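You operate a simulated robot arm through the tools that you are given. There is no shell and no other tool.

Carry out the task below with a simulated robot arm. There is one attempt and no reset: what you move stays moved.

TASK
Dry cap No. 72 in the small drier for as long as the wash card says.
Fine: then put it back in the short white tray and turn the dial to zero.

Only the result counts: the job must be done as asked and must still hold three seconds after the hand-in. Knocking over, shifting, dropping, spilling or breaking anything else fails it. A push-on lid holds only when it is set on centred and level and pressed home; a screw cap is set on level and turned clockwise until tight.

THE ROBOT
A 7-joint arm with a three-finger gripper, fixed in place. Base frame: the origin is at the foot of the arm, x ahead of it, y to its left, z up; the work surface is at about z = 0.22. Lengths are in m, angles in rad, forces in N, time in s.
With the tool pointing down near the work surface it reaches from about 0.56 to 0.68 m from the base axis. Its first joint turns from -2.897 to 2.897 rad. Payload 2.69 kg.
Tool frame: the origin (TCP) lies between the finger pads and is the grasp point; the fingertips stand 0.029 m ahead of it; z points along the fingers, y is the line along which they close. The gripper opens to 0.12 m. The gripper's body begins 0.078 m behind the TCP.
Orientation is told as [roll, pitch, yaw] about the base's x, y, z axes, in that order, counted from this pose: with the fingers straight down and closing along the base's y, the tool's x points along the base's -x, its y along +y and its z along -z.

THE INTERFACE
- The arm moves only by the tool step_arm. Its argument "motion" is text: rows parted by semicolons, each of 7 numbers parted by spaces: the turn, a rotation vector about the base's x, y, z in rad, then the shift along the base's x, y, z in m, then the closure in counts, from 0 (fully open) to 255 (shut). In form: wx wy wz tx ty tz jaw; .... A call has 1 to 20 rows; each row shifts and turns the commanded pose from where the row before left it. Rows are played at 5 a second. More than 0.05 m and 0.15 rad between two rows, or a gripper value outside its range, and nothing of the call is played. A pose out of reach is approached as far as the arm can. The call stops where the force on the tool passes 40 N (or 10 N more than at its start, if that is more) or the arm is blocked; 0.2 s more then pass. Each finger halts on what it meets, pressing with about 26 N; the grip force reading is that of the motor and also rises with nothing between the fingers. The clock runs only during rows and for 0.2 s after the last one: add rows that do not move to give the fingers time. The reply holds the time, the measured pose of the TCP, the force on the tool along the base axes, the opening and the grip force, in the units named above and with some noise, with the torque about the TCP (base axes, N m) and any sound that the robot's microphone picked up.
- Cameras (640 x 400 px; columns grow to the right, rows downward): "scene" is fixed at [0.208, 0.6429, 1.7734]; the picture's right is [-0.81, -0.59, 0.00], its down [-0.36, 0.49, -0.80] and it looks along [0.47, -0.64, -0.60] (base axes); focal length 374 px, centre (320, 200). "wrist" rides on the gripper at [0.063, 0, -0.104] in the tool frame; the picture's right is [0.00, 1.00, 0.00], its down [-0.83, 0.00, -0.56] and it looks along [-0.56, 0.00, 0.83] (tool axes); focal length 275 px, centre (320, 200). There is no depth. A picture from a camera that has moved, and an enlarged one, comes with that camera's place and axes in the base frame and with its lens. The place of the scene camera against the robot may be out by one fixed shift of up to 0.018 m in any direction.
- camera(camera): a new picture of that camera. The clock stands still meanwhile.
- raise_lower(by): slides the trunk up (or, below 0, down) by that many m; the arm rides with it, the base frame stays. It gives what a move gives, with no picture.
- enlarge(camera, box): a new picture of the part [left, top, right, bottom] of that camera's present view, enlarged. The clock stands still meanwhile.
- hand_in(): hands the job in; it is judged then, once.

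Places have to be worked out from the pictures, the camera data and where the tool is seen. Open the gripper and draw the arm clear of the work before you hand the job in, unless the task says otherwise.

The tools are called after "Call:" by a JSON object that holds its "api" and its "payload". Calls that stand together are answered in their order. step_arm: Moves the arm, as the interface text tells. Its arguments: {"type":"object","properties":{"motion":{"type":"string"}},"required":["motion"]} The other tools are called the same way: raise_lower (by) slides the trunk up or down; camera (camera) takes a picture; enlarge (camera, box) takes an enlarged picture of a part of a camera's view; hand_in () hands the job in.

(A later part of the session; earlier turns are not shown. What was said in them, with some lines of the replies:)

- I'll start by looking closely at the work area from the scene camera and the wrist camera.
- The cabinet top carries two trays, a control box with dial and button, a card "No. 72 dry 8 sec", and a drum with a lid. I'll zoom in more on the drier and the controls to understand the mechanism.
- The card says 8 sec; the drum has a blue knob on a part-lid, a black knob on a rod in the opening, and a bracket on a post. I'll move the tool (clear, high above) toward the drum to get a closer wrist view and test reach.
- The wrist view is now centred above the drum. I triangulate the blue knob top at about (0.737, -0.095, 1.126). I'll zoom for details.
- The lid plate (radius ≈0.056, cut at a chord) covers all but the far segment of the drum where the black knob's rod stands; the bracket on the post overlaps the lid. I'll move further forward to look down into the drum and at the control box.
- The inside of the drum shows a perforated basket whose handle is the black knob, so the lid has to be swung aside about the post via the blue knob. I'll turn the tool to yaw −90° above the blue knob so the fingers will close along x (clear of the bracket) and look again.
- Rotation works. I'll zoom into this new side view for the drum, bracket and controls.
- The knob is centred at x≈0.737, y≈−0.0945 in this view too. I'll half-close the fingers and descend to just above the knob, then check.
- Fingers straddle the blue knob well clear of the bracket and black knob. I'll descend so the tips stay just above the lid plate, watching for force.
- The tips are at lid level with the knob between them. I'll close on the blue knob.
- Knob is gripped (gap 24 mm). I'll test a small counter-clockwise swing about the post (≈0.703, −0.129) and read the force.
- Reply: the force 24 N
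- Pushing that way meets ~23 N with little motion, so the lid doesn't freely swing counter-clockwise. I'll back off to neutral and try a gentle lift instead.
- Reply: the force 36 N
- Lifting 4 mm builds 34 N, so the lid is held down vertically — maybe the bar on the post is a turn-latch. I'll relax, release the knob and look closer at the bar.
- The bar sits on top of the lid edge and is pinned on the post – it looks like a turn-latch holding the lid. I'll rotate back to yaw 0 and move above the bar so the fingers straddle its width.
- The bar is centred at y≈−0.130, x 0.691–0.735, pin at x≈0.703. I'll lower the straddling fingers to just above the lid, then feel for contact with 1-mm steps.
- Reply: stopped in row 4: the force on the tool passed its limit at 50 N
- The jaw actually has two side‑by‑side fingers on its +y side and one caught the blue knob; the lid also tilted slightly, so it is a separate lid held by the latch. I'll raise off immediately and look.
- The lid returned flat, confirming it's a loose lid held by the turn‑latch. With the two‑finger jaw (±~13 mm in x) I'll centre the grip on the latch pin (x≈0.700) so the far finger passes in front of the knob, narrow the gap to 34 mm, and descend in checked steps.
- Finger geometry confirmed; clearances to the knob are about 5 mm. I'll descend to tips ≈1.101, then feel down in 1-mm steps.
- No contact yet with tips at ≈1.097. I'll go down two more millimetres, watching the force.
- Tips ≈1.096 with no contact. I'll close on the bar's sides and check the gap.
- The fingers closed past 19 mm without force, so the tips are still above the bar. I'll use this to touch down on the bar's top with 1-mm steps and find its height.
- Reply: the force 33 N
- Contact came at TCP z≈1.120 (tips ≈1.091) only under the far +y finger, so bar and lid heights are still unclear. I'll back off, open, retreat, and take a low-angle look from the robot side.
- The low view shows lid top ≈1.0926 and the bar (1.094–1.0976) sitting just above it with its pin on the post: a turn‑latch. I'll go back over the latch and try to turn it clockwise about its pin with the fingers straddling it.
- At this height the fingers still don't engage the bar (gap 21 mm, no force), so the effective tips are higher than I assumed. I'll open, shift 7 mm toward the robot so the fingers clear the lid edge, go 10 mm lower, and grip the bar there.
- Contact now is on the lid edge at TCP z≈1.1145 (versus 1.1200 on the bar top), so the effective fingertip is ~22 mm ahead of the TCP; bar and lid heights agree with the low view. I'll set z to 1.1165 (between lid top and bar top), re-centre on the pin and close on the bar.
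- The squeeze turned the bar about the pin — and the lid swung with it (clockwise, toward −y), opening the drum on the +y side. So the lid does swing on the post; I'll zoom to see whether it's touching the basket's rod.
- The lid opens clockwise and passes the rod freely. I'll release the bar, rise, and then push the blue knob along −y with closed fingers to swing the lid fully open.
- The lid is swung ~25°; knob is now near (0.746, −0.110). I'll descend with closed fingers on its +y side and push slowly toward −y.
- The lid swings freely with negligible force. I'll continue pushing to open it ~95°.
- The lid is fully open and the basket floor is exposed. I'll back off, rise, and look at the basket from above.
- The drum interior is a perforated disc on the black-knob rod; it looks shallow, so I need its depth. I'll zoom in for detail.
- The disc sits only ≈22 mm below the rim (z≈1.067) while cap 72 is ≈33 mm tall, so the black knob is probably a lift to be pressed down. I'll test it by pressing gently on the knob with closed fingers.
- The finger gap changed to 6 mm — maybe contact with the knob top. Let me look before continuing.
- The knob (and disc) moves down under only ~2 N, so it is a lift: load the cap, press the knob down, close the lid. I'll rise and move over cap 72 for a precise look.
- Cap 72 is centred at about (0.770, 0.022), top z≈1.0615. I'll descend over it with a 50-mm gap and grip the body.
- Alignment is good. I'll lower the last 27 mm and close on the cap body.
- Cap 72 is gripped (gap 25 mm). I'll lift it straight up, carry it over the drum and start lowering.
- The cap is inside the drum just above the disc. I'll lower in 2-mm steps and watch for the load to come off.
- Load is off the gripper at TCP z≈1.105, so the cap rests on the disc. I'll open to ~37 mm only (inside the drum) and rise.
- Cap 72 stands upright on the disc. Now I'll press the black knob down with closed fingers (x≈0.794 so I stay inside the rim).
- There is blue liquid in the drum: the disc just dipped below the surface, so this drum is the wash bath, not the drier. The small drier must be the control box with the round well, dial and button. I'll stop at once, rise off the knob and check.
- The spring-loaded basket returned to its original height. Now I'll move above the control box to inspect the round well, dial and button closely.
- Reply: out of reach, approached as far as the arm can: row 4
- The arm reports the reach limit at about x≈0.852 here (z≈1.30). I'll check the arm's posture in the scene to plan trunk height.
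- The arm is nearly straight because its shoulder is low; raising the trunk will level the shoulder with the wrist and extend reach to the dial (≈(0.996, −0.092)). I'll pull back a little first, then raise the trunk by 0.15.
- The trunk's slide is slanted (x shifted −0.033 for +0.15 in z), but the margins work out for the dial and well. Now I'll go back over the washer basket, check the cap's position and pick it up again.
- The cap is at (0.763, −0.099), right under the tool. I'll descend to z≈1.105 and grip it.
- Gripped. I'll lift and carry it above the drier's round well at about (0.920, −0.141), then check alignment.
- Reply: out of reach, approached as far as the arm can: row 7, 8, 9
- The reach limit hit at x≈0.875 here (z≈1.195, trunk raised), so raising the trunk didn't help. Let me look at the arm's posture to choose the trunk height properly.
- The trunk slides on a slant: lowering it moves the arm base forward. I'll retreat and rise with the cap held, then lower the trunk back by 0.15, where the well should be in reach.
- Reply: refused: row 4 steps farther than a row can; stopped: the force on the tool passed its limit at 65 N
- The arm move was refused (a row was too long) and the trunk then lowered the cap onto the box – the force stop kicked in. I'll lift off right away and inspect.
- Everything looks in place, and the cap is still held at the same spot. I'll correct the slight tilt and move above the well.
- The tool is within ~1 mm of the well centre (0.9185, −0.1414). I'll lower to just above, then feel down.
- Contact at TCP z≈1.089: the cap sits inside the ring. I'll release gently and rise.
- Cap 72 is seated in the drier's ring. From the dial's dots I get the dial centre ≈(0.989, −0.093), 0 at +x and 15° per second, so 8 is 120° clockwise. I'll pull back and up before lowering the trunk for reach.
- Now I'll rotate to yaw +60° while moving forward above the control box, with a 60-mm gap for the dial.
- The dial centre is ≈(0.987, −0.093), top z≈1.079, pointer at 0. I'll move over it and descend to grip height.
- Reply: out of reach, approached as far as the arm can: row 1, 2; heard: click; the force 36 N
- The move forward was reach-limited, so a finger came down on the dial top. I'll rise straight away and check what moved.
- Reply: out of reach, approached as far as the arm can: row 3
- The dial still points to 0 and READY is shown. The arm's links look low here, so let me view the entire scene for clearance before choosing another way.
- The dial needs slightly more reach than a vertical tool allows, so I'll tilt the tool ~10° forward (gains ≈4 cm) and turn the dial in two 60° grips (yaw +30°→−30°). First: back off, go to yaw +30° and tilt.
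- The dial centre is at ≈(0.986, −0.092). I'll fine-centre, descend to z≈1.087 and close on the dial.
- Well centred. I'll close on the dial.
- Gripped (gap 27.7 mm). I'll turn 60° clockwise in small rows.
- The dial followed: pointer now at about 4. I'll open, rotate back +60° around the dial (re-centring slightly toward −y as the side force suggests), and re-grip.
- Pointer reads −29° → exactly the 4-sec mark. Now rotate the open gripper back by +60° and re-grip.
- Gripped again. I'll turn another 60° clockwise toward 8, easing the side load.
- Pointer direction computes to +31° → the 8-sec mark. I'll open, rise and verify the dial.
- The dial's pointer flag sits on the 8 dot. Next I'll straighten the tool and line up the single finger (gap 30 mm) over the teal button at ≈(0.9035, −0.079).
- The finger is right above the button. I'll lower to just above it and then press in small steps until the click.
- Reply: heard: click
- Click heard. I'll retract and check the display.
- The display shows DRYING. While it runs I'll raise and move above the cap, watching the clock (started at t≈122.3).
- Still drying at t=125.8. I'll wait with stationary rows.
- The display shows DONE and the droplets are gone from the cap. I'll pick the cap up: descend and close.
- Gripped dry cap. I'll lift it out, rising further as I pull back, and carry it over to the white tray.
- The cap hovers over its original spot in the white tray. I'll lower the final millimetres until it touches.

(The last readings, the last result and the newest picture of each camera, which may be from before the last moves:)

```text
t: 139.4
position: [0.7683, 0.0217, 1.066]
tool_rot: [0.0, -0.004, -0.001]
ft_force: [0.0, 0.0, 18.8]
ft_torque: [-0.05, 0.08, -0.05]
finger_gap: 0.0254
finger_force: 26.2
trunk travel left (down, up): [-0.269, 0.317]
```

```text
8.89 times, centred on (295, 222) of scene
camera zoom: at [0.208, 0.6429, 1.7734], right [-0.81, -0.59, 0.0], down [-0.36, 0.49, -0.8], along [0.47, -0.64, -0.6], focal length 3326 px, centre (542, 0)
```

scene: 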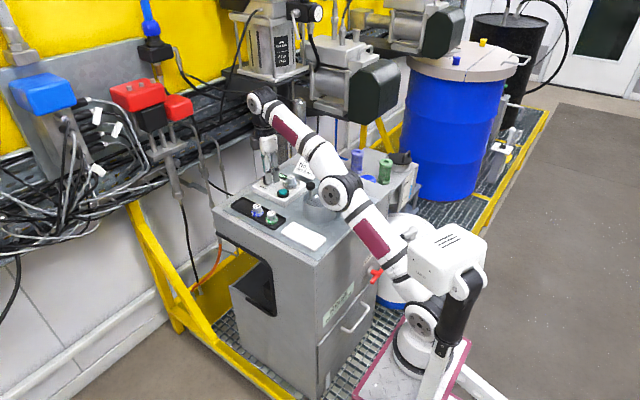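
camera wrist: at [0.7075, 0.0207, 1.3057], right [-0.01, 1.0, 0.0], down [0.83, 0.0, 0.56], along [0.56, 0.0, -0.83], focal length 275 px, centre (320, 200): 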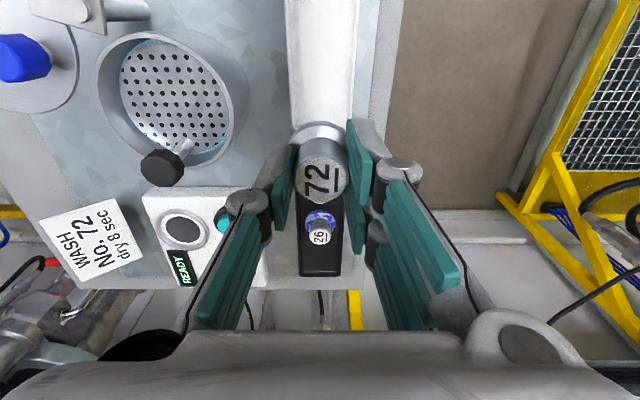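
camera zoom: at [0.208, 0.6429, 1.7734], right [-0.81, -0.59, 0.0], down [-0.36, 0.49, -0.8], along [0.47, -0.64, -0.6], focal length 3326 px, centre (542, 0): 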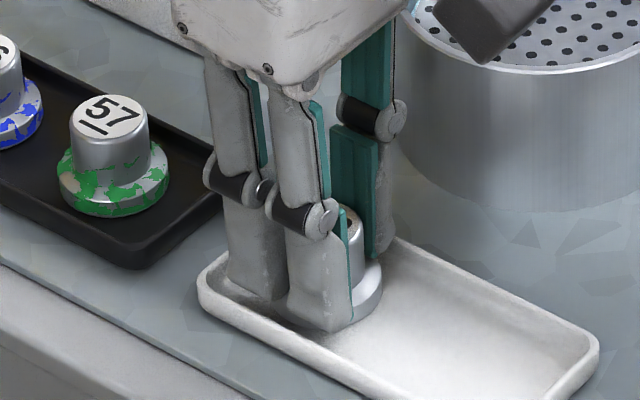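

The cap is seated in the tray. I'll relieve the load, open, and rise.

Call:
{"api": "step_arm", "payload": {"motion": "0 0 0 0 0 0.0018 255; 0 0 0 0 0 0 225; 0 0 0 0 0 0 195; 0 0 0 0 0 0 165; 0 0 0 0 0 0 148; 0 0 0 0 0 0.01 148; 0 0 0 0 0 0.03 148; 0 0 0 0 0 0.04 148; 0 0 0 0 0 0.04 148; 0 0 0 0 0 0 148"}}

Call:
{"api": "camera", "payload": {"camera": "wrist"}}

Call:
{"api": "enlarge", "payload": {"camera": "scene", "box": [230, 150, 370, 250]}}

```text
t: 141.6
position: [0.7698, 0.0225, 1.1875]
tool_rot: [0.001, 0.002, -0.001]
ft_force: [-0.3, -0.8, 0.3]
ft_torque: [0.06, -0.02, 0.0]
finger_gap: 0.0503
finger_force: 0.0
trunk travel left (down, up): [-0.269, 0.317]
```

```text
taken
camera wrist: at [0.706, 0.0214, 1.2923], right [-0.01, 1.0, 0.0], down [0.83, 0.0, 0.56], along [0.56, 0.0, -0.83], focal length 275 px, centre (320, 200)
```

wrist: 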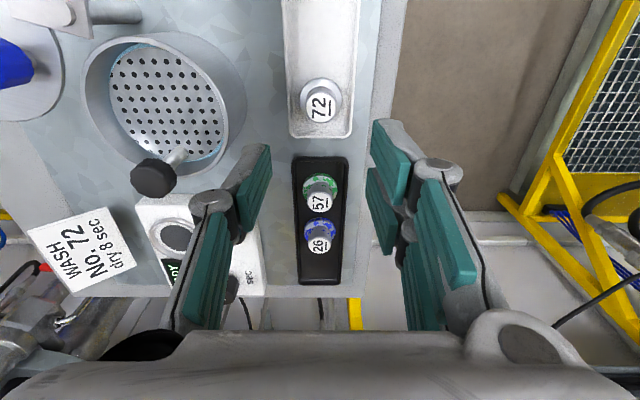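

```text
4.00 times, centred on (300, 200) of scene
camera zoom: at [0.208, 0.6429, 1.7734], right [-0.81, -0.59, 0.0], down [-0.36, 0.49, -0.8], along [0.47, -0.64, -0.6], focal length 1497 px, centre (400, 200)
```

zoom: 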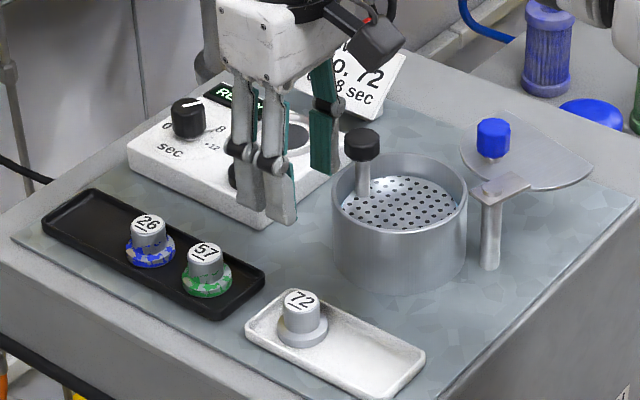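

Cap 72 is back upright in the white tray. Now I'll go back to the dial (yaw −30°, tilted) to turn it counter-clockwise to zero.

Call:
{"api": "step_arm", "payload": {"motion": "0 0 0 0.027 -0.0195 0 138; 0 0 -0.131 0.027 -0.0195 -0.005 138; 0 0 -0.131 0.027 -0.0195 -0.012 138; 0 0 -0.131 0.027 -0.0195 -0.012 138; 0 0 -0.131 0.027 -0.0195 -0.012 138; 0 0 0 0.025 -0.019 -0.0115 138; -0.043 -0.0745 0 0 0 0 138; -0.043 -0.0745 0 0 0 0 138; 0 0 0 0 0 0 138"}}

Call:
{"api": "camera", "payload": {"camera": "wrist"}}

Call:
{"api": "enlarge", "payload": {"camera": "scene", "box": [240, 150, 320, 210]}}

```text
t: 143.6
position: [0.93, -0.0953, 1.1335]
tool_rot: [-0.001, -0.171, -0.524]
ft_force: [-0.4, 0.2, 0.2]
ft_torque: [-0.03, 0.0, 0.01]
finger_gap: 0.0551
finger_force: 0.1
trunk travel left (down, up): [-0.269, 0.317]
```

```text
taken
camera wrist: at [0.8599, -0.055, 1.2268], right [0.5, 0.87, 0.0], down [0.63, -0.36, 0.69], along [0.6, -0.34, -0.72], focal length 275 px, centre (320, 200)
```

wrist: 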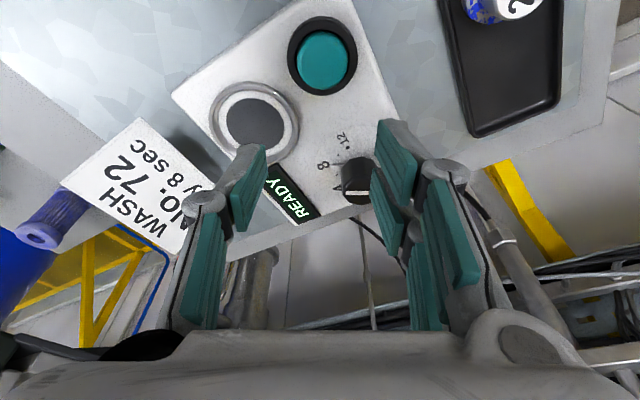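

```text
6.67 times, centred on (280, 180) of scene
camera zoom: at [0.208, 0.6429, 1.7734], right [-0.81, -0.59, 0.0], down [-0.36, 0.49, -0.8], along [0.47, -0.64, -0.6], focal length 2495 px, centre (587, 333)
```

zoom: 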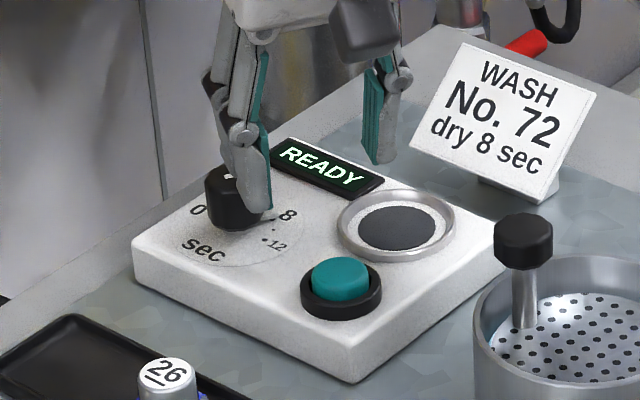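

Call:
{"api": "step_arm", "payload": {"motion": "0 0 0 0.02 0.0005 -0.003 138; 0 0 0 0.02 0.0005 -0.003 138; 0 0 0 0.0165 0.0005 -0.002 138; 0 0 0 0 0 -0.01 138; 0 0 0 0 0 -0.01 138; 0 0 0 0 0 -0.01 138; 0 0 0 0 0 -0.008 138; 0 0 0 0 0 0 138"}}

Call:
{"api": "enlarge", "payload": {"camera": "wrist", "box": [230, 60, 430, 220]}}

```text
t: 145.4
position: [0.9847, -0.0941, 1.0878]
tool_rot: [0.0, -0.171, -0.523]
ft_force: [0.4, -1.0, 0.3]
ft_torque: [0.0, -0.03, 0.01]
finger_gap: 0.0554
finger_force: 0.0
trunk travel left (down, up): [-0.269, 0.317]
```

```text
2.50 times, centred on (330, 140) of wrist
camera zoom: at [0.9158, -0.053, 1.181], right [0.5, 0.87, 0.0], down [0.63, -0.36, 0.69], along [0.6, -0.34, -0.72], focal length 688 px, centre (295, 350)
```

zoom: 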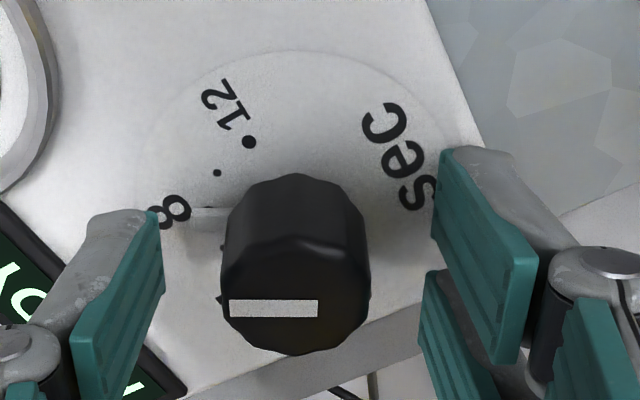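

Centred. Close and turn +60° (counter-clockwise).

Call:
{"api": "step_arm", "payload": {"motion": "0 0 0 0 0 0 165; 0 0 0 0 0 0 190; 0 0 0 0 0 0 215; 0 0 0 0 0 0 215; 0 0 0.131 0 0 0 215; 0 0 0.131 0 0 0 215; 0 0 0.131 0 0 0 215; 0 0 0.131 0 0 0 215; 0 0 0.131 0 0 0 215; 0 0 0.131 0 0 0 215; 0 0 0.131 0 0 0 215; 0 0 0.131 0 0 0 215; 0 0 0 0 0 0 215"}}

Call:
{"api": "enlarge", "payload": {"camera": "wrist", "box": [230, 60, 430, 220]}}

```text
t: 148.2
position: [0.9853, -0.0935, 1.0891]
tool_rot: [0.001, -0.171, 0.526]
ft_force: [-5.5, -1.6, -4.1]
ft_torque: [-0.33, 0.22, 0.01]
finger_gap: 0.0276
finger_force: 45.3
trunk travel left (down, up): [-0.269, 0.317]
```

```text
2.50 times, centred on (330, 140) of wrist
camera zoom: at [0.9163, -0.1338, 1.1811], right [-0.51, 0.86, 0.0], down [0.62, 0.37, 0.69], along [0.59, 0.35, -0.72], focal length 688 px, centre (295, 350)
```

zoom: 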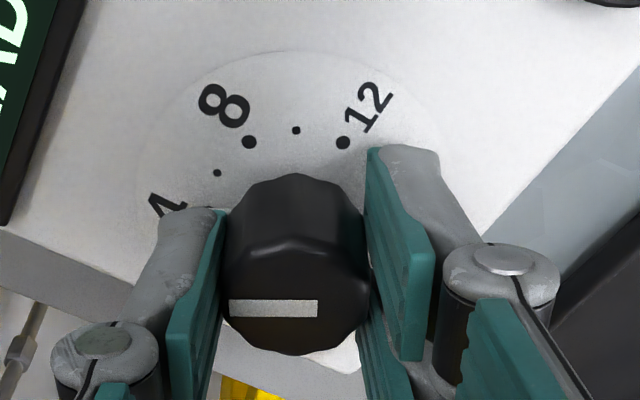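

The dial is now at 4. I'll open, rotate back −60°, re-grip and turn the last +60°.

Call:
{"api": "step_arm", "payload": {"motion": "0 0 0 0 0 0 180; 0 0 0 0 0 0 138; 0 0 0 0 0 0 138; 0 0 -0.131 0 0 0 138; 0 0 -0.131 0 0 0 138; 0 0 -0.131 0 0 0 138; 0 0 -0.131 0 0 0 138; 0 0 -0.131 0 0 0 138; 0 0 -0.131 0 0 0 138; 0 0 -0.131 0 0 0 138; 0 0 -0.131 0 0 0 138; 0 0 0 0 0 0 138"}}

Call:
{"api": "step_arm", "payload": {"motion": "0 0 0 0 0 0 165; 0 0 0 0 0 0 190; 0 0 0 0 0 0 215; 0 0 0 0 0 0 215"}}

Call:
{"api": "enlarge", "payload": {"camera": "wrist", "box": [230, 60, 430, 220]}}

```text
t: 150.8
position: [0.9853, -0.0926, 1.0889]
tool_rot: [0.0, -0.173, -0.527]
ft_force: [0.4, -0.1, 0.9]
ft_torque: [-0.01, 0.0, -0.01]
finger_gap: 0.0552
finger_force: 0.1
trunk travel left (down, up): [-0.269, 0.317]
```

```text
t: 151.8
position: [0.9854, -0.0937, 1.0876]
tool_rot: [0.0, -0.171, -0.524]
ft_force: [0.1, -0.7, -0.7]
ft_torque: [-0.01, -0.02, -0.02]
finger_gap: 0.0274
finger_force: 44.5
trunk travel left (down, up): [-0.269, 0.317]
```

```text
2.50 times, centred on (330, 140) of wrist
camera zoom: at [0.916, -0.053, 1.1809], right [0.5, 0.87, 0.0], down [0.63, -0.36, 0.69], along [0.6, -0.34, -0.72], focal length 688 px, centre (295, 350)
```

zoom: 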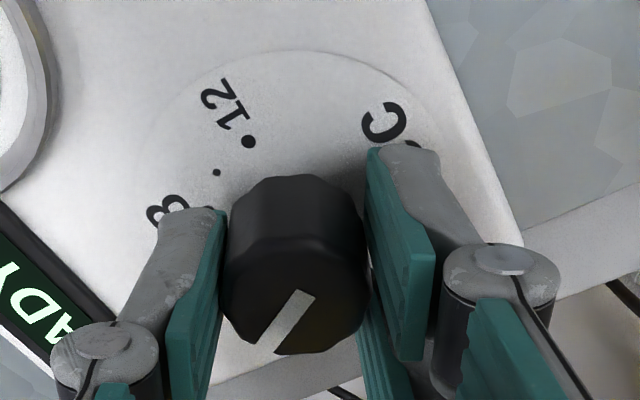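

Call:
{"api": "step_arm", "payload": {"motion": "0 0 0.131 0 0 0 215; 0 0 0.131 0 0 0 215; 0 0 0.131 0 0 0 215; 0 0 0.131 0 0 0 215; 0 0 0.131 0 0 0 215; 0 0 0.131 0 0 0 215; 0 0 0.131 0 0 0 215; 0 0 0.131 0 0 0 215; 0 0 0 0 0 0 215"}}

Call:
{"api": "enlarge", "payload": {"camera": "wrist", "box": [230, 60, 430, 220]}}

```text
t: 153.8
position: [0.9854, -0.0936, 1.0885]
tool_rot: [-0.001, -0.17, 0.527]
ft_force: [-2.6, -3.6, -1.6]
ft_torque: [-0.1, -0.11, 0.01]
finger_gap: 0.0276
finger_force: 45.2
trunk travel left (down, up): [-0.269, 0.317]
```

```text
2.50 times, centred on (330, 140) of wrist
camera zoom: at [0.9164, -0.1338, 1.181], right [-0.51, 0.86, 0.0], down [0.62, 0.37, 0.69], along [0.59, 0.35, -0.72], focal length 688 px, centre (295, 350)
```

zoom: 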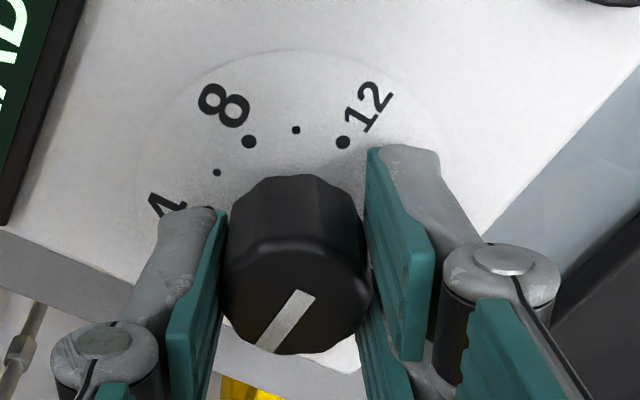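

The pointer direction computes to exactly +x, i.e. 0. I'll open, back off and verify.

Call:
{"api": "step_arm", "payload": {"motion": "0 0 0 0 0 0 180; 0 0 0 0 0 0 138; 0 0 0 0 0 0 138; 0 0 0 0 0 0.01 138; 0 0 0 0 0 0.01 138; 0 0 0 -0.005 0 0.01 138; 0 0 0 -0.02 0 0.01 138; 0 0 0 -0.02 0 0.005 138; 0 0 0 0 0 0 138"}}

Call:
{"api": "enlarge", "payload": {"camera": "scene", "box": [240, 150, 320, 210]}}

Call:
{"api": "camera", "payload": {"camera": "wrist"}}

Call:
{"api": "enlarge", "payload": {"camera": "wrist", "box": [230, 80, 350, 200]}}

```text
t: 155.8
position: [0.9408, -0.0926, 1.1337]
tool_rot: [-0.001, -0.171, 0.524]
ft_force: [0.0, 0.0, 0.1]
ft_torque: [-0.02, -0.02, 0.01]
finger_gap: 0.055
finger_force: 0.1
trunk travel left (down, up): [-0.269, 0.317]
```

```text
6.67 times, centred on (280, 180) of scene
camera zoom: at [0.208, 0.6429, 1.7734], right [-0.81, -0.59, 0.0], down [-0.36, 0.49, -0.8], along [0.47, -0.64, -0.6], focal length 2495 px, centre (587, 333)
```

zoom: 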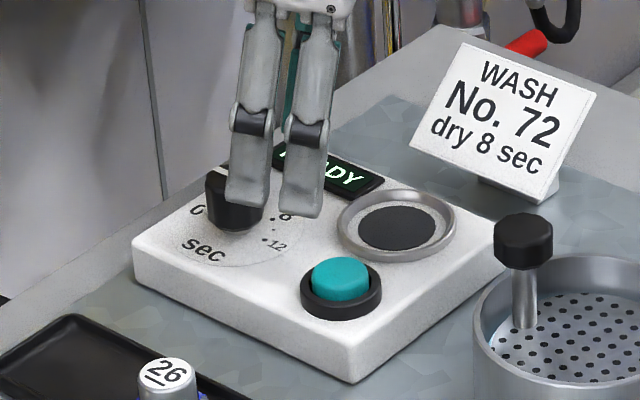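

```text
taken
camera wrist: at [0.8714, -0.1329, 1.226], right [-0.5, 0.86, 0.0], down [0.63, 0.37, 0.69], along [0.6, 0.35, -0.72], focal length 275 px, centre (320, 200)
```

wrist: 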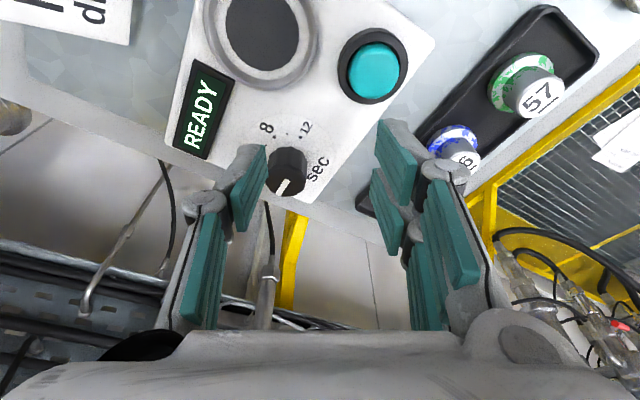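

```text
3.33 times, centred on (290, 140) of wrist
camera zoom: at [0.8714, -0.1329, 1.226], right [-0.5, 0.86, 0.0], down [0.63, 0.37, 0.69], along [0.6, 0.35, -0.72], focal length 918 px, centre (420, 400)
```

zoom: 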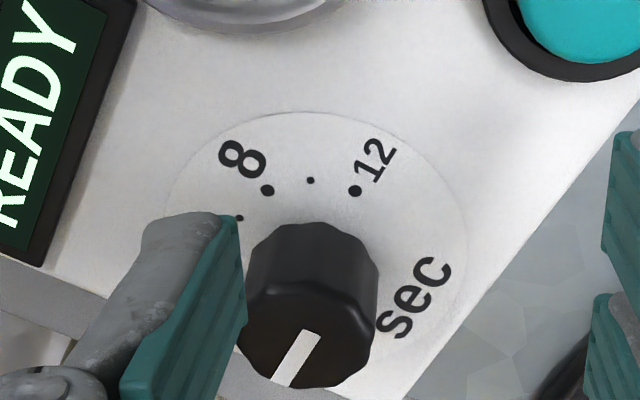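

The dial is at 0 and READY shows. To leave the washer as found, I'll now swing its lid closed again: first retreat, straighten the tool, and go to the −y side of the blue knob at a safe height.

Call:
{"api": "step_arm", "payload": {"motion": "0 0 0 -0.02 0 0.02 138; -0.043 0.074 0 -0.03 0 0.02 138; -0.0425 0.074 0 -0.03 0 0.02 170; 0 0 -0.131 -0.03 0 0 200; 0 0 -0.131 -0.03 -0.01 0 230; 0 0 -0.131 -0.03 -0.025 0 255; 0 0 -0.131 -0.014 -0.035 0 255; 0 0 0 0 -0.037 0 255; 0 0 0 0 0 0 255"}}

Call:
{"api": "camera", "payload": {"camera": "wrist"}}

Call:
{"api": "enlarge", "payload": {"camera": "scene", "box": [240, 150, 380, 250]}}

```text
t: 157.8
position: [0.756, -0.2003, 1.1929]
tool_rot: [-0.001, 0.0, -0.001]
ft_force: [-1.1, 0.4, -0.8]
ft_torque: [0.0, -0.03, 0.02]
finger_gap: 0.0001
finger_force: 26.7
trunk travel left (down, up): [-0.269, 0.317]
```

```text
taken
camera wrist: at [0.693, -0.2004, 1.2976], right [0.0, 1.0, 0.0], down [0.83, 0.0, 0.56], along [0.56, 0.0, -0.83], focal length 275 px, centre (320, 200)
```

wrist: 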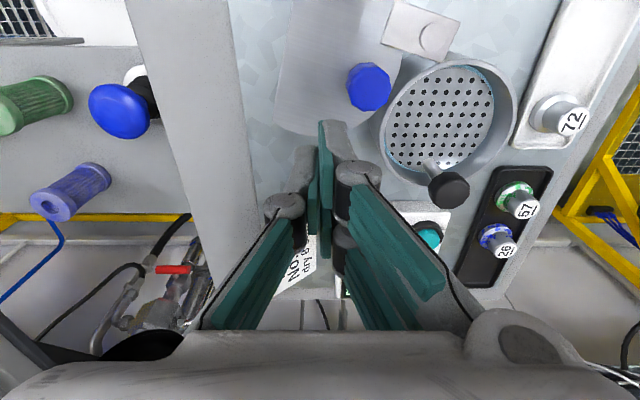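

```text
4.00 times, centred on (310, 200) of scene
camera zoom: at [0.208, 0.6429, 1.7734], right [-0.81, -0.59, 0.0], down [-0.36, 0.49, -0.8], along [0.47, -0.64, -0.6], focal length 1497 px, centre (360, 200)
```

zoom: 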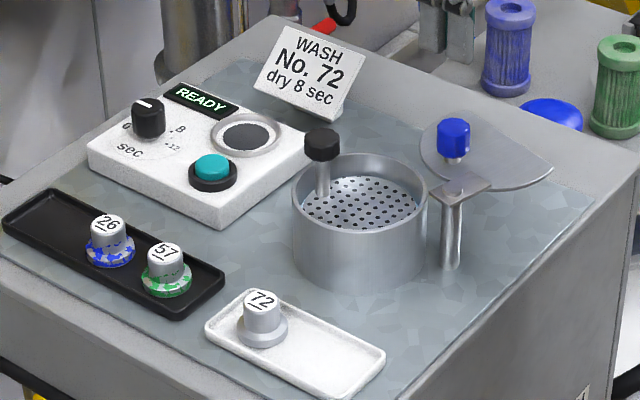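

Dial reads zero, cap 72 in the white tray. I'll lower beside the open lid's knob (its −y side) and push it back toward +y to close the lid.

Call:
{"api": "step_arm", "payload": {"motion": "0 0 0 -0.008 0 -0.02 255; 0 0 0 0 0 -0.02 255; 0 0 0 0 0 -0.016 255; 0 0 0 0 0 -0.01 255; 0 0 0 0 0 0 255"}}

Call:
{"api": "step_arm", "payload": {"motion": "0 0 0 0 0.005 0 255; 0 0 0 0 0.005 0 255; 0 0 0 0 0.005 0 255; 0 0 0 0 0.005 0 255; 0 0 0 0 0.005 0 255; 0 0 0 0 0.005 0 255; 0 0 0 0.002 0.005 0 255; 0 0 0 0 0 0 255"}}

Call:
{"api": "enlarge", "payload": {"camera": "scene", "box": [290, 160, 370, 220]}}

```text
t: 159.0
position: [0.7489, -0.1994, 1.1277]
tool_rot: [0.0, 0.001, 0.001]
ft_force: [-0.2, -0.2, -1.3]
ft_torque: [-0.02, -0.01, -0.01]
finger_gap: 0.0
finger_force: 26.0
trunk travel left (down, up): [-0.269, 0.317]
```

```text
t: 159.8
position: [0.7503, -0.1942, 1.1293]
tool_rot: [-0.013, -0.011, -0.008]
ft_force: [7.5, -12.5, 0.4]
ft_torque: [-0.06, -0.02, 0.02]
finger_gap: 0.0
finger_force: 25.6
trunk travel left (down, up): [-0.269, 0.317]
stopped in row 3: the force on the tool passed its limit at 45 N (the readings are from after the stop); the commanded pose is now the measured one
```

```text
6.67 times, centred on (330, 190) of scene
camera zoom: at [0.208, 0.6429, 1.7734], right [-0.81, -0.59, 0.0], down [-0.36, 0.49, -0.8], along [0.47, -0.64, -0.6], focal length 2495 px, centre (253, 267)
```

zoom: 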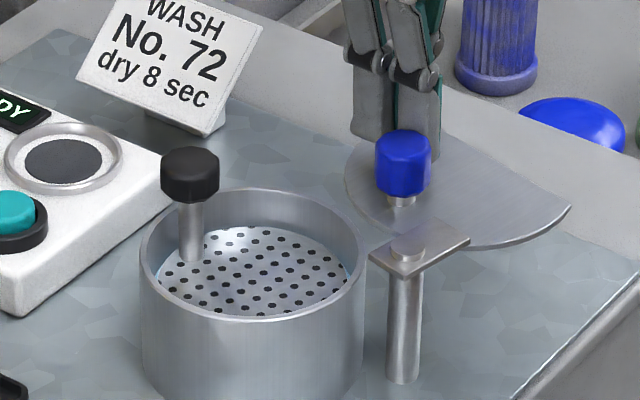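

The push was blocked — the reaction direction shows the lid is opened further than I assumed (knob near (0.722, −0.173)), so +y pushes into the pivot. I'll back off, rise, and measure the knob for a proper grip-and-swing.

Call:
{"api": "step_arm", "payload": {"motion": "0 0 0 0 -0.006 0 255; 0.013 0.011 0.008 0 0 0.015 255; 0 0 0 0 0 0.03 220; 0 0 0 -0.03 0.02 0.03 170; 0 0 0 -0.02 0.01 0.02 127; 0 0 0 0 0 0 127"}}

Call:
{"api": "camera", "payload": {"camera": "wrist"}}

Call:
{"api": "enlarge", "payload": {"camera": "wrist", "box": [250, 40, 410, 160]}}

```text
t: 161.2
position: [0.7, -0.1691, 1.223]
tool_rot: [0.005, 0.002, 0.003]
ft_force: [-0.5, -0.1, -0.2]
ft_torque: [-0.02, 0.04, 0.01]
finger_gap: 0.0603
finger_force: 0.1
trunk travel left (down, up): [-0.269, 0.317]
```

```text
taken
camera wrist: at [0.6372, -0.1695, 1.3287], right [-0.01, 1.0, 0.0], down [0.83, 0.01, 0.55], along [0.55, 0.01, -0.83], focal length 275 px, centre (320, 200)
```

wrist: 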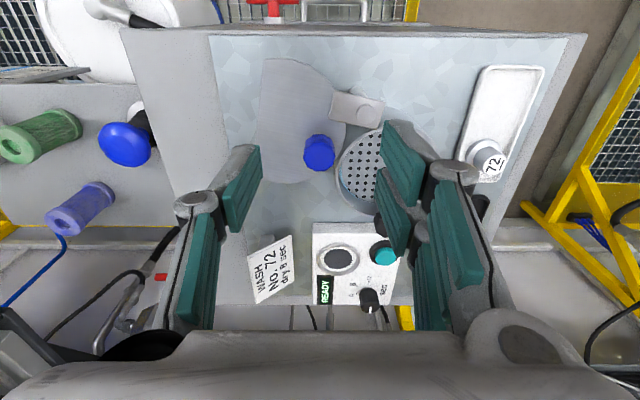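

```text
3.33 times, centred on (330, 100) of wrist
camera zoom: at [0.6372, -0.1695, 1.3287], right [-0.01, 1.0, 0.0], down [0.83, 0.01, 0.55], along [0.55, 0.01, -0.83], focal length 918 px, centre (287, 533)
```

zoom: 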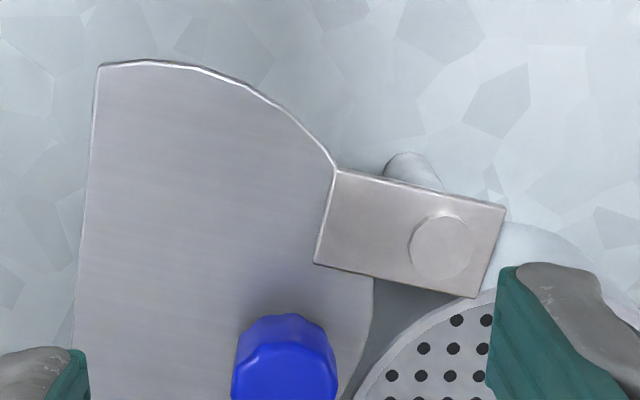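

Call:
{"api": "enlarge", "payload": {"camera": "wrist", "box": [270, 110, 370, 190]}}

```text
5.00 times, centred on (320, 150) of wrist
camera zoom: at [0.6372, -0.1695, 1.3287], right [-0.01, 1.0, 0.0], down [0.83, 0.01, 0.55], along [0.55, 0.01, -0.83], focal length 1376 px, centre (320, 450)
```

zoom: 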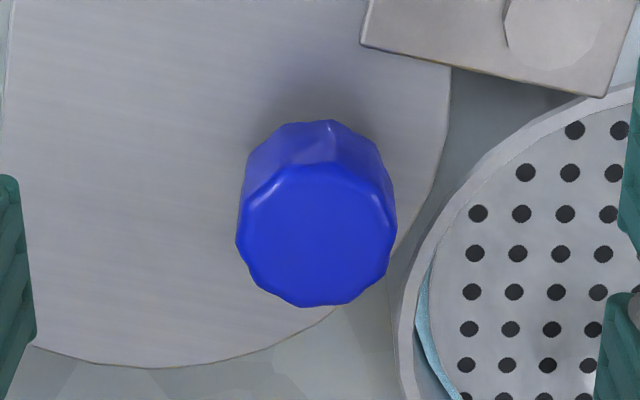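

The knob's top is at ≈(0.731, −0.169), so pushing straight along +y jammed by friction. I'll grip it at yaw −50° and swing it along its arc about the post with the tool turning along.

Call:
{"api": "step_arm", "payload": {"motion": "-0.005 -0.002 -0.1455 0.01 0 0 127; 0 0 -0.1455 0.01 0 0 127; 0 0 -0.1455 0.0105 0 0 127; 0 0 -0.1455 0 0 0 127; 0 0 -0.1455 0 0 -0.02 127; 0 0 -0.1455 0 0 -0.02 127; 0 0 0 0 0 0 127"}}

Call:
{"api": "camera", "payload": {"camera": "wrist"}}

Call:
{"api": "enlarge", "payload": {"camera": "wrist", "box": [240, 60, 420, 200]}}

```text
t: 162.8
position: [0.7286, -0.1697, 1.1829]
tool_rot: [-0.001, 0.0, -0.873]
ft_force: [-0.3, -0.2, -0.5]
ft_torque: [0.01, 0.0, 0.01]
finger_gap: 0.0602
finger_force: 0.0
trunk travel left (down, up): [-0.269, 0.317]
```

```text
taken
camera wrist: at [0.6896, -0.1204, 1.2883], right [0.76, 0.65, 0.0], down [0.54, -0.63, 0.56], along [0.36, -0.43, -0.83], focal length 275 px, centre (320, 200)
```

wrist: 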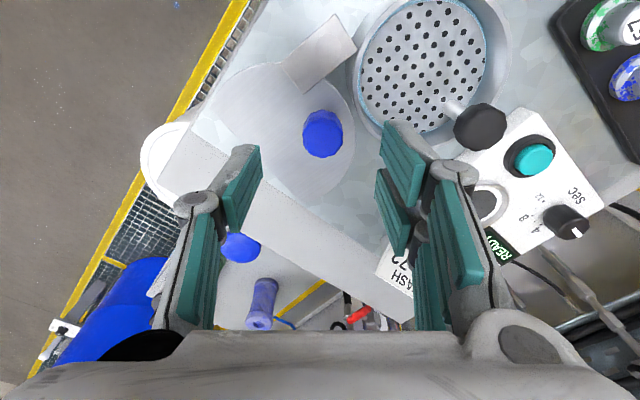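

```text
2.86 times, centred on (330, 130) of wrist
camera zoom: at [0.6896, -0.1204, 1.2883], right [0.76, 0.65, 0.0], down [0.54, -0.63, 0.56], along [0.36, -0.43, -0.83], focal length 786 px, centre (291, 400)
```

zoom: 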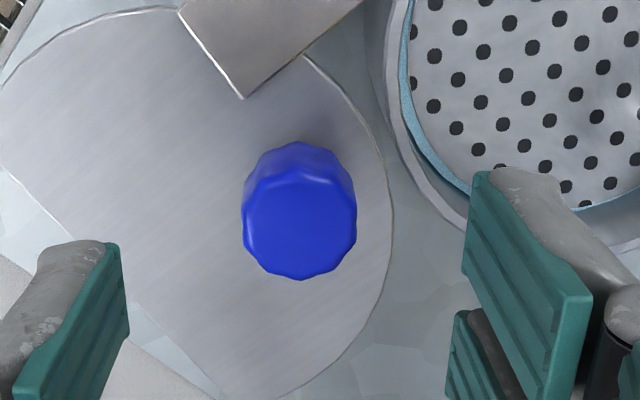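

The knob is at (0.7314, −0.1675). I'll centre on it, descend to z≈1.1275 and grip.

Call:
{"api": "step_arm", "payload": {"motion": "0 0 0 0.001 0.0013 -0.02 127; 0 0 0 0 0 -0.02 127; 0 0 0 0 0 -0.01 127; 0 0 0 0 0 -0.0055 127; 0 0 0 0 0 0 127; 0 0 0 0 0 0 165; 0 0 0 0 0 0 190; 0 0 0 0 0 0 220; 0 0 0 0 0 0 220"}}

Call:
{"api": "enlarge", "payload": {"camera": "wrist", "box": [240, 60, 420, 200]}}

```text
t: 164.8
position: [0.7307, -0.1679, 1.1287]
tool_rot: [-0.001, 0.0, -0.871]
ft_force: [-0.2, -0.3, -1.0]
ft_torque: [-0.08, -0.06, -0.03]
finger_gap: 0.0242
finger_force: 44.9
trunk travel left (down, up): [-0.269, 0.317]
```

```text
2.86 times, centred on (330, 130) of wrist
camera zoom: at [0.6899, -0.1192, 1.2329], right [0.76, 0.65, 0.0], down [0.54, -0.63, 0.56], along [0.36, -0.42, -0.83], focal length 786 px, centre (291, 400)
```

zoom: 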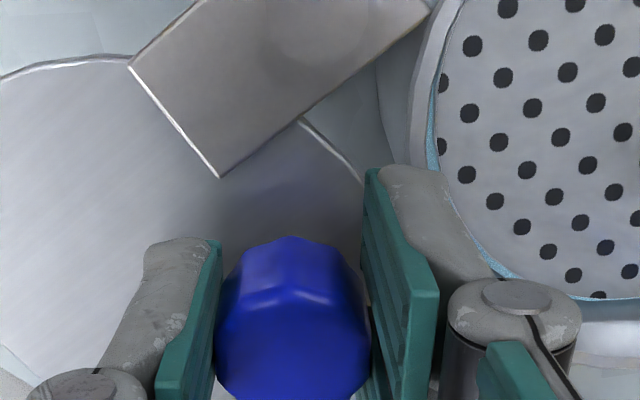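

Gripped cleanly. I'll swing the first third of the arc and check forces.

Call:
{"api": "step_arm", "payload": {"motion": "0 0 0.1231 0.0047 0.0036 0 220; 0 0 0.1231 0.0042 0.0042 0 220; 0 0 0.1231 0.0036 0.0047 0 220; 0 0 0.1231 0.0030 0.0052 0 220; 0 0 0 0 0 0 220"}}

Call:
{"api": "enlarge", "payload": {"camera": "scene", "box": [290, 160, 370, 220]}}

```text
t: 166.0
position: [0.7451, -0.1501, 1.1281]
tool_rot: [-0.001, 0.002, -0.378]
ft_force: [-8.8, 1.0, 0.1]
ft_torque: [0.07, 0.31, 0.14]
finger_gap: 0.0243
finger_force: 44.8
trunk travel left (down, up): [-0.269, 0.317]
```

```text
6.67 times, centred on (330, 190) of scene
camera zoom: at [0.208, 0.6429, 1.7734], right [-0.81, -0.59, 0.0], down [-0.36, 0.49, -0.8], along [0.47, -0.64, -0.6], focal length 2495 px, centre (253, 267)
```

zoom: 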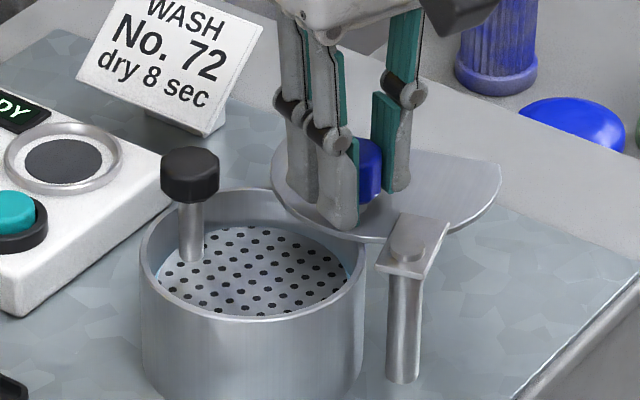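

The lid follows well (small radial force). I'll continue along the arc with a small inward correction.

Call:
{"api": "step_arm", "payload": {"motion": "0 0 0.1231 0.0013 0.0055 0 220; 0 0 0.1231 0.0012 0.0057 0 220; 0 0 0.1231 0.0006 0.0058 0 220; 0 0 0.1231 0.0000 0.0059 0 220; 0 0 0.1231 -0.0008 0.0060 0 220; 0 0 0 0 0 0 220"}}

Call:
{"api": "enlarge", "payload": {"camera": "scene", "box": [290, 160, 370, 220]}}

```text
t: 167.4
position: [0.7496, -0.1211, 1.1281]
tool_rot: [-0.005, -0.001, 0.24]
ft_force: [0.5, -5.9, -3.6]
ft_torque: [-0.09, -0.41, 0.23]
finger_gap: 0.0247
finger_force: 44.9
trunk travel left (down, up): [-0.269, 0.317]
```

```text
6.67 times, centred on (330, 190) of scene
camera zoom: at [0.208, 0.6429, 1.7734], right [-0.81, -0.59, 0.0], down [-0.36, 0.49, -0.8], along [0.47, -0.64, -0.6], focal length 2495 px, centre (253, 267)
```

zoom: 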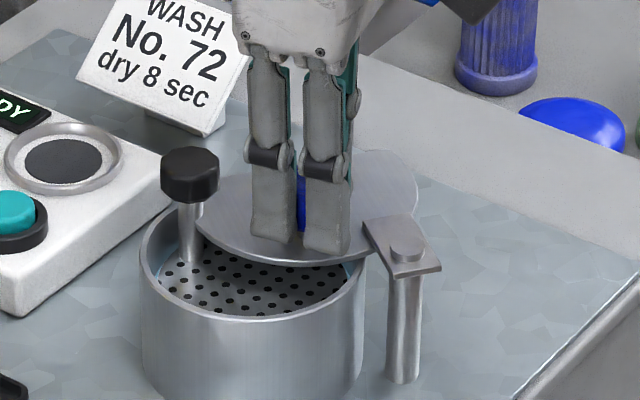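

Call:
{"api": "step_arm", "payload": {"motion": "0 0 0.1231 -0.0013 0.0059 0 220; 0 0 0.1231 -0.0021 0.0057 0 220; 0 0 0.1231 -0.0028 0.0054 0 220; 0 0 0 0 0 0 220"}}

Call:
{"api": "enlarge", "payload": {"camera": "scene", "box": [290, 160, 370, 220]}}

```text
t: 168.4
position: [0.7413, -0.1045, 1.1283]
tool_rot: [-0.002, 0.0, 0.607]
ft_force: [-3.5, -7.1, 0.5]
ft_torque: [-0.11, -0.08, 0.17]
finger_gap: 0.0244
finger_force: 45.0
trunk travel left (down, up): [-0.269, 0.317]
```

```text
6.67 times, centred on (330, 190) of scene
camera zoom: at [0.208, 0.6429, 1.7734], right [-0.81, -0.59, 0.0], down [-0.36, 0.49, -0.8], along [0.47, -0.64, -0.6], focal length 2495 px, centre (253, 267)
```

zoom: 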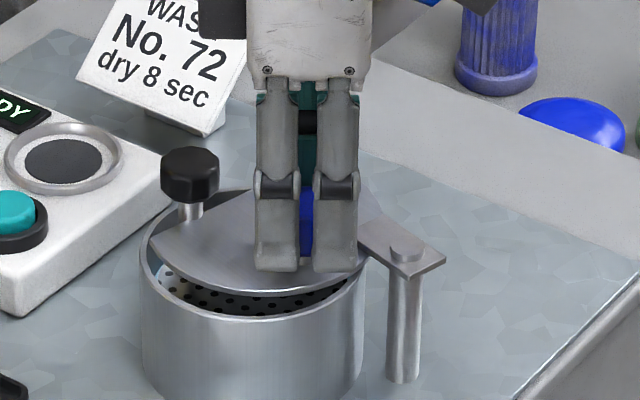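

Call:
{"api": "step_arm", "payload": {"motion": "0 0 0.1231 -0.0028 0.0048 0 220; 0 0 0.06 -0.0016 0.0024 0 220; 0 0 0 0 0 0 220"}}

Call:
{"api": "enlarge", "payload": {"camera": "scene", "box": [290, 160, 370, 220]}}

```text
t: 169.2
position: [0.7382, -0.098, 1.1278]
tool_rot: [-0.003, 0.002, 0.788]
ft_force: [-14.0, -11.1, 0.1]
ft_torque: [0.08, 0.1, -0.01]
finger_gap: 0.0247
finger_force: 45.0
trunk travel left (down, up): [-0.269, 0.317]
```

```text
6.67 times, centred on (330, 190) of scene
camera zoom: at [0.208, 0.6429, 1.7734], right [-0.81, -0.59, 0.0], down [-0.36, 0.49, -0.8], along [0.47, -0.64, -0.6], focal length 2495 px, centre (253, 267)
```

zoom: 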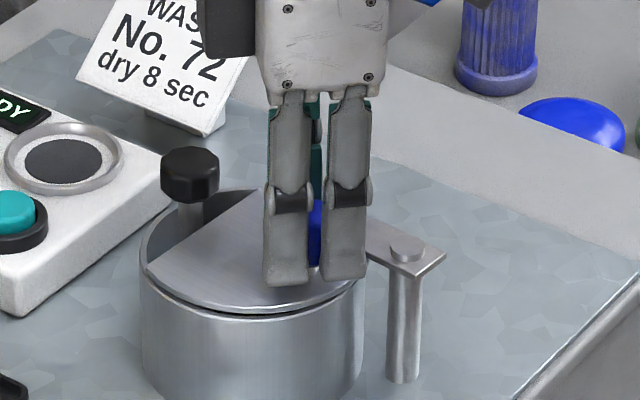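

Nearly closed; the force is radial (my radius is ~2 mm too big). I'll correct inward and finish the last few degrees.

Call:
{"api": "step_arm", "payload": {"motion": "0 0 0.04 -0.0018 0.0003 0 220; 0 0 0.04 -0.0015 0.0012 0 220; 0 0 0 0 0 0 220"}}

Call:
{"api": "enlarge", "payload": {"camera": "scene", "box": [290, 160, 370, 220]}}

```text
t: 170.0
position: [0.7357, -0.0952, 1.1291]
tool_rot: [-0.002, 0.0, 0.87]
ft_force: [-9.2, -9.3, -4.0]
ft_torque: [-0.48, 0.44, -0.16]
finger_gap: 0.0246
finger_force: 44.5
trunk travel left (down, up): [-0.269, 0.317]
```

```text
6.67 times, centred on (330, 190) of scene
camera zoom: at [0.208, 0.6429, 1.7734], right [-0.81, -0.59, 0.0], down [-0.36, 0.49, -0.8], along [0.47, -0.64, -0.6], focal length 2495 px, centre (253, 267)
```

zoom: 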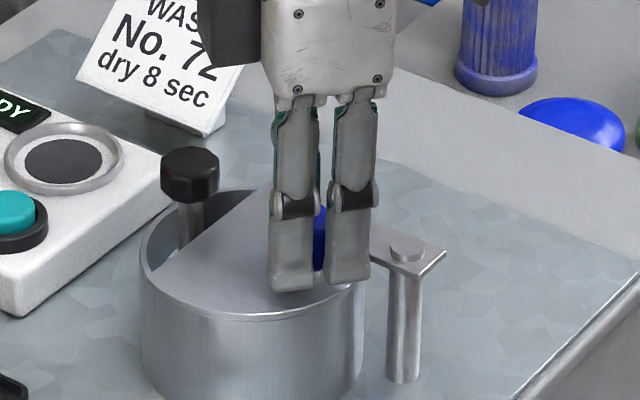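

Call:
{"api": "step_arm", "payload": {"motion": "0 0 0.03 -0.0018 0.0008 0 220; 0 0 0 0 0 0 220"}}

Call:
{"api": "enlarge", "payload": {"camera": "scene", "box": [300, 175, 360, 220]}}

```text
t: 170.6
position: [0.7357, -0.0967, 1.1283]
tool_rot: [-0.004, -0.003, 0.9]
ft_force: [9.1, -13.1, -1.6]
ft_torque: [-0.32, -0.36, -0.14]
finger_gap: 0.0243
finger_force: 45.1
trunk travel left (down, up): [-0.269, 0.317]
```

```text
8.89 times, centred on (330, 198) of scene
camera zoom: at [0.208, 0.6429, 1.7734], right [-0.81, -0.59, 0.0], down [-0.36, 0.49, -0.8], along [0.47, -0.64, -0.6], focal length 3326 px, centre (231, 222)
```

zoom: 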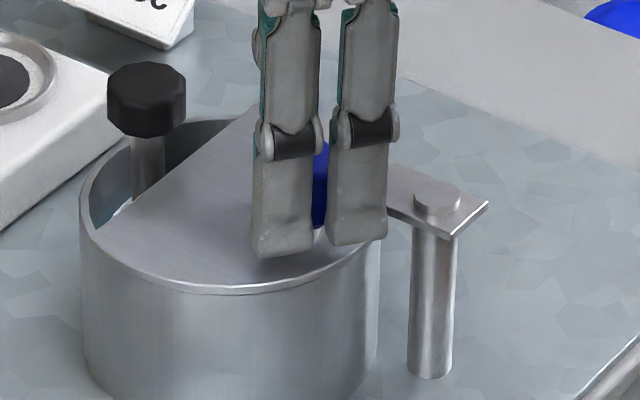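

The resistance is now tangential: the lid is against its closed stop, matching the initial picture. I'll release the knob and rise clear.

Call:
{"api": "step_arm", "payload": {"motion": "0 0 0 0.0012 -0.0008 0 220; 0 0 0 0 0 0 180; 0 0 0 0 0 0 127; 0 0 0 0 0 0 127; 0 0 0 0 0 0.01 127; 0 0 0 0 0 0.02 127; 0 0 0 0 0 0.03 127; 0 0 0 0 0 0.04 127; 0 0 0 0 0 0.04 127; 0 0 0 0 0 0 127"}}

Call:
{"api": "enlarge", "payload": {"camera": "scene", "box": [300, 175, 360, 220]}}

Call:
{"api": "enlarge", "payload": {"camera": "scene", "box": [210, 140, 370, 260]}}

```text
t: 172.8
position: [0.7339, -0.0959, 1.2686]
tool_rot: [-0.002, -0.001, 0.9]
ft_force: [-0.1, -0.2, 0.0]
ft_torque: [-0.01, 0.01, 0.0]
finger_gap: 0.0606
finger_force: 0.1
trunk travel left (down, up): [-0.269, 0.317]
```

```text
8.89 times, centred on (330, 198) of scene
camera zoom: at [0.208, 0.6429, 1.7734], right [-0.81, -0.59, 0.0], down [-0.36, 0.49, -0.8], along [0.47, -0.64, -0.6], focal length 3326 px, centre (231, 222)
```

zoom: 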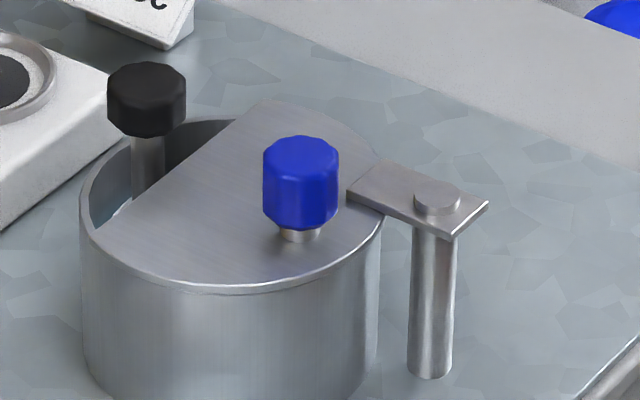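

```text
3.33 times, centred on (290, 200) of scene
camera zoom: at [0.208, 0.6429, 1.7734], right [-0.81, -0.59, 0.0], down [-0.36, 0.49, -0.8], along [0.47, -0.64, -0.6], focal length 1247 px, centre (420, 200)
```

zoom: 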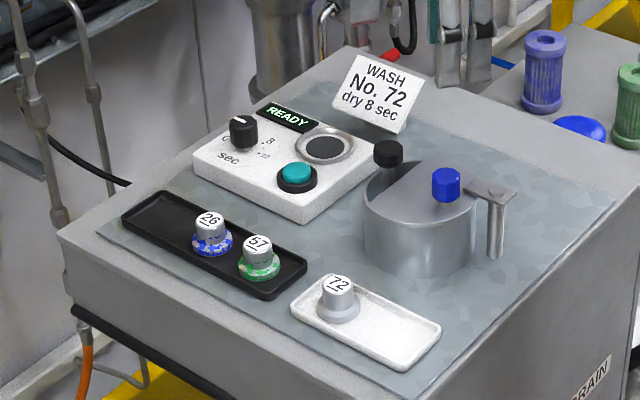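

The washer lid is back as found, and the scene matches the start. I'll retract the arm clear, open the gripper, and make a final check of the dial and the cap.

Call:
{"api": "step_arm", "payload": {"motion": "0 0 -0.13 -0.03 0.01 0.02 60; 0 0 -0.13 -0.03 0.01 0.02 0; 0 0 -0.13 -0.03 0.01 0.02 0; 0 0 -0.13 -0.03 0.01 0.01 0; 0 0 -0.13 -0.02 0.01 0 0; 0 0 -0.13 -0.02 0.01 0 0; 0 0 -0.12 -0.02 0.01 0 0; 0 0 0 0 0 0 0"}}

Call:
{"api": "camera", "payload": {"camera": "wrist"}}

Call:
{"api": "enlarge", "payload": {"camera": "scene", "box": [250, 165, 310, 210]}}

Call:
{"api": "enlarge", "payload": {"camera": "scene", "box": [235, 190, 325, 255]}}

```text
t: 174.6
position: [0.561, -0.0256, 1.3069]
tool_rot: [0.0, 0.0, 0.0]
ft_force: [0.3, 0.1, -0.2]
ft_torque: [0.02, 0.03, 0.02]
finger_gap: 0.1199
finger_force: 0.1
out of reach, approached as far as the arm can: row 3, 4, 6, 7
trunk travel left (down, up): [-0.269, 0.317]
```

```text
taken
camera wrist: at [0.4975, -0.0254, 1.4124], right [0.0, 1.0, 0.0], down [0.83, 0.0, 0.56], along [0.56, 0.0, -0.83], focal length 275 px, centre (320, 200)
```

wrist: 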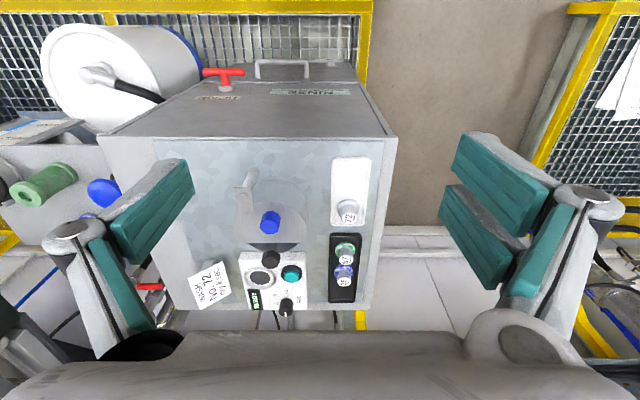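

```text
8.89 times, centred on (280, 188) of scene
camera zoom: at [0.208, 0.6429, 1.7734], right [-0.81, -0.59, 0.0], down [-0.36, 0.49, -0.8], along [0.47, -0.64, -0.6], focal length 3326 px, centre (676, 311)
```

zoom: 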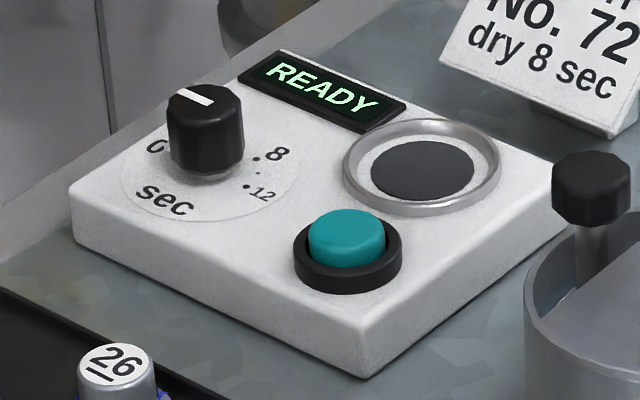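

```text
6.15 times, centred on (280, 222) of scene
camera zoom: at [0.208, 0.6429, 1.7734], right [-0.81, -0.59, 0.0], down [-0.36, 0.49, -0.8], along [0.47, -0.64, -0.6], focal length 2303 px, centre (566, 62)
```

zoom: 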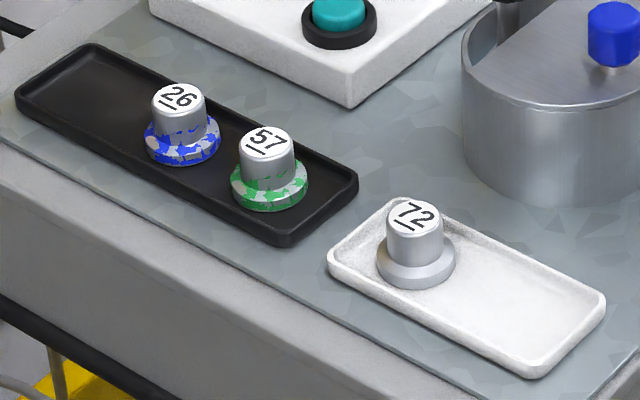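

The dial is at 0 and the drier shows READY. Cap 72 stands dry in the short white tray, the lid is closed, the other objects are where they were, and the gripper is open and clear, so I'm handing in.

Call:
{"api": "hand_in", "payload": {}}

```text
The job is handed in.
```

Cap No. 72 was dried in the small drier for 8 seconds, as the wash card says. The drier's display went from DRYING to DONE by itself. The cap is now back upright in the short white tray, its droplets are gone, and the dial is at zero. I've handed the job in, but I haven't seen the result of the judging.

Some things went differently from a clean run:

- **Wrong device first:** I mistook the drum with the blue knob for the drier. It is the wash bath. I opened its lid and briefly dipped the cap's rim in the liquid before I noticed. The cap was dried afterwards, the basket sprang back up, and I closed the lid against its stop.
- **Hard contact with the drier box:** A planned arm move was refused, and lowering the trunk then pressed the cap onto the box at about 65 N. Nothing looked moved or damaged afterwards.
- **Lighter bumps:** A finger pressed on the dial while it stood at zero, and another pressed on the lid's blue knob. There was also a 45 N jam while I was closing the lid. None of these left a visible change.

The final pictures match the starting scene apart from the dry cap. The gripper is open and the arm is clear.
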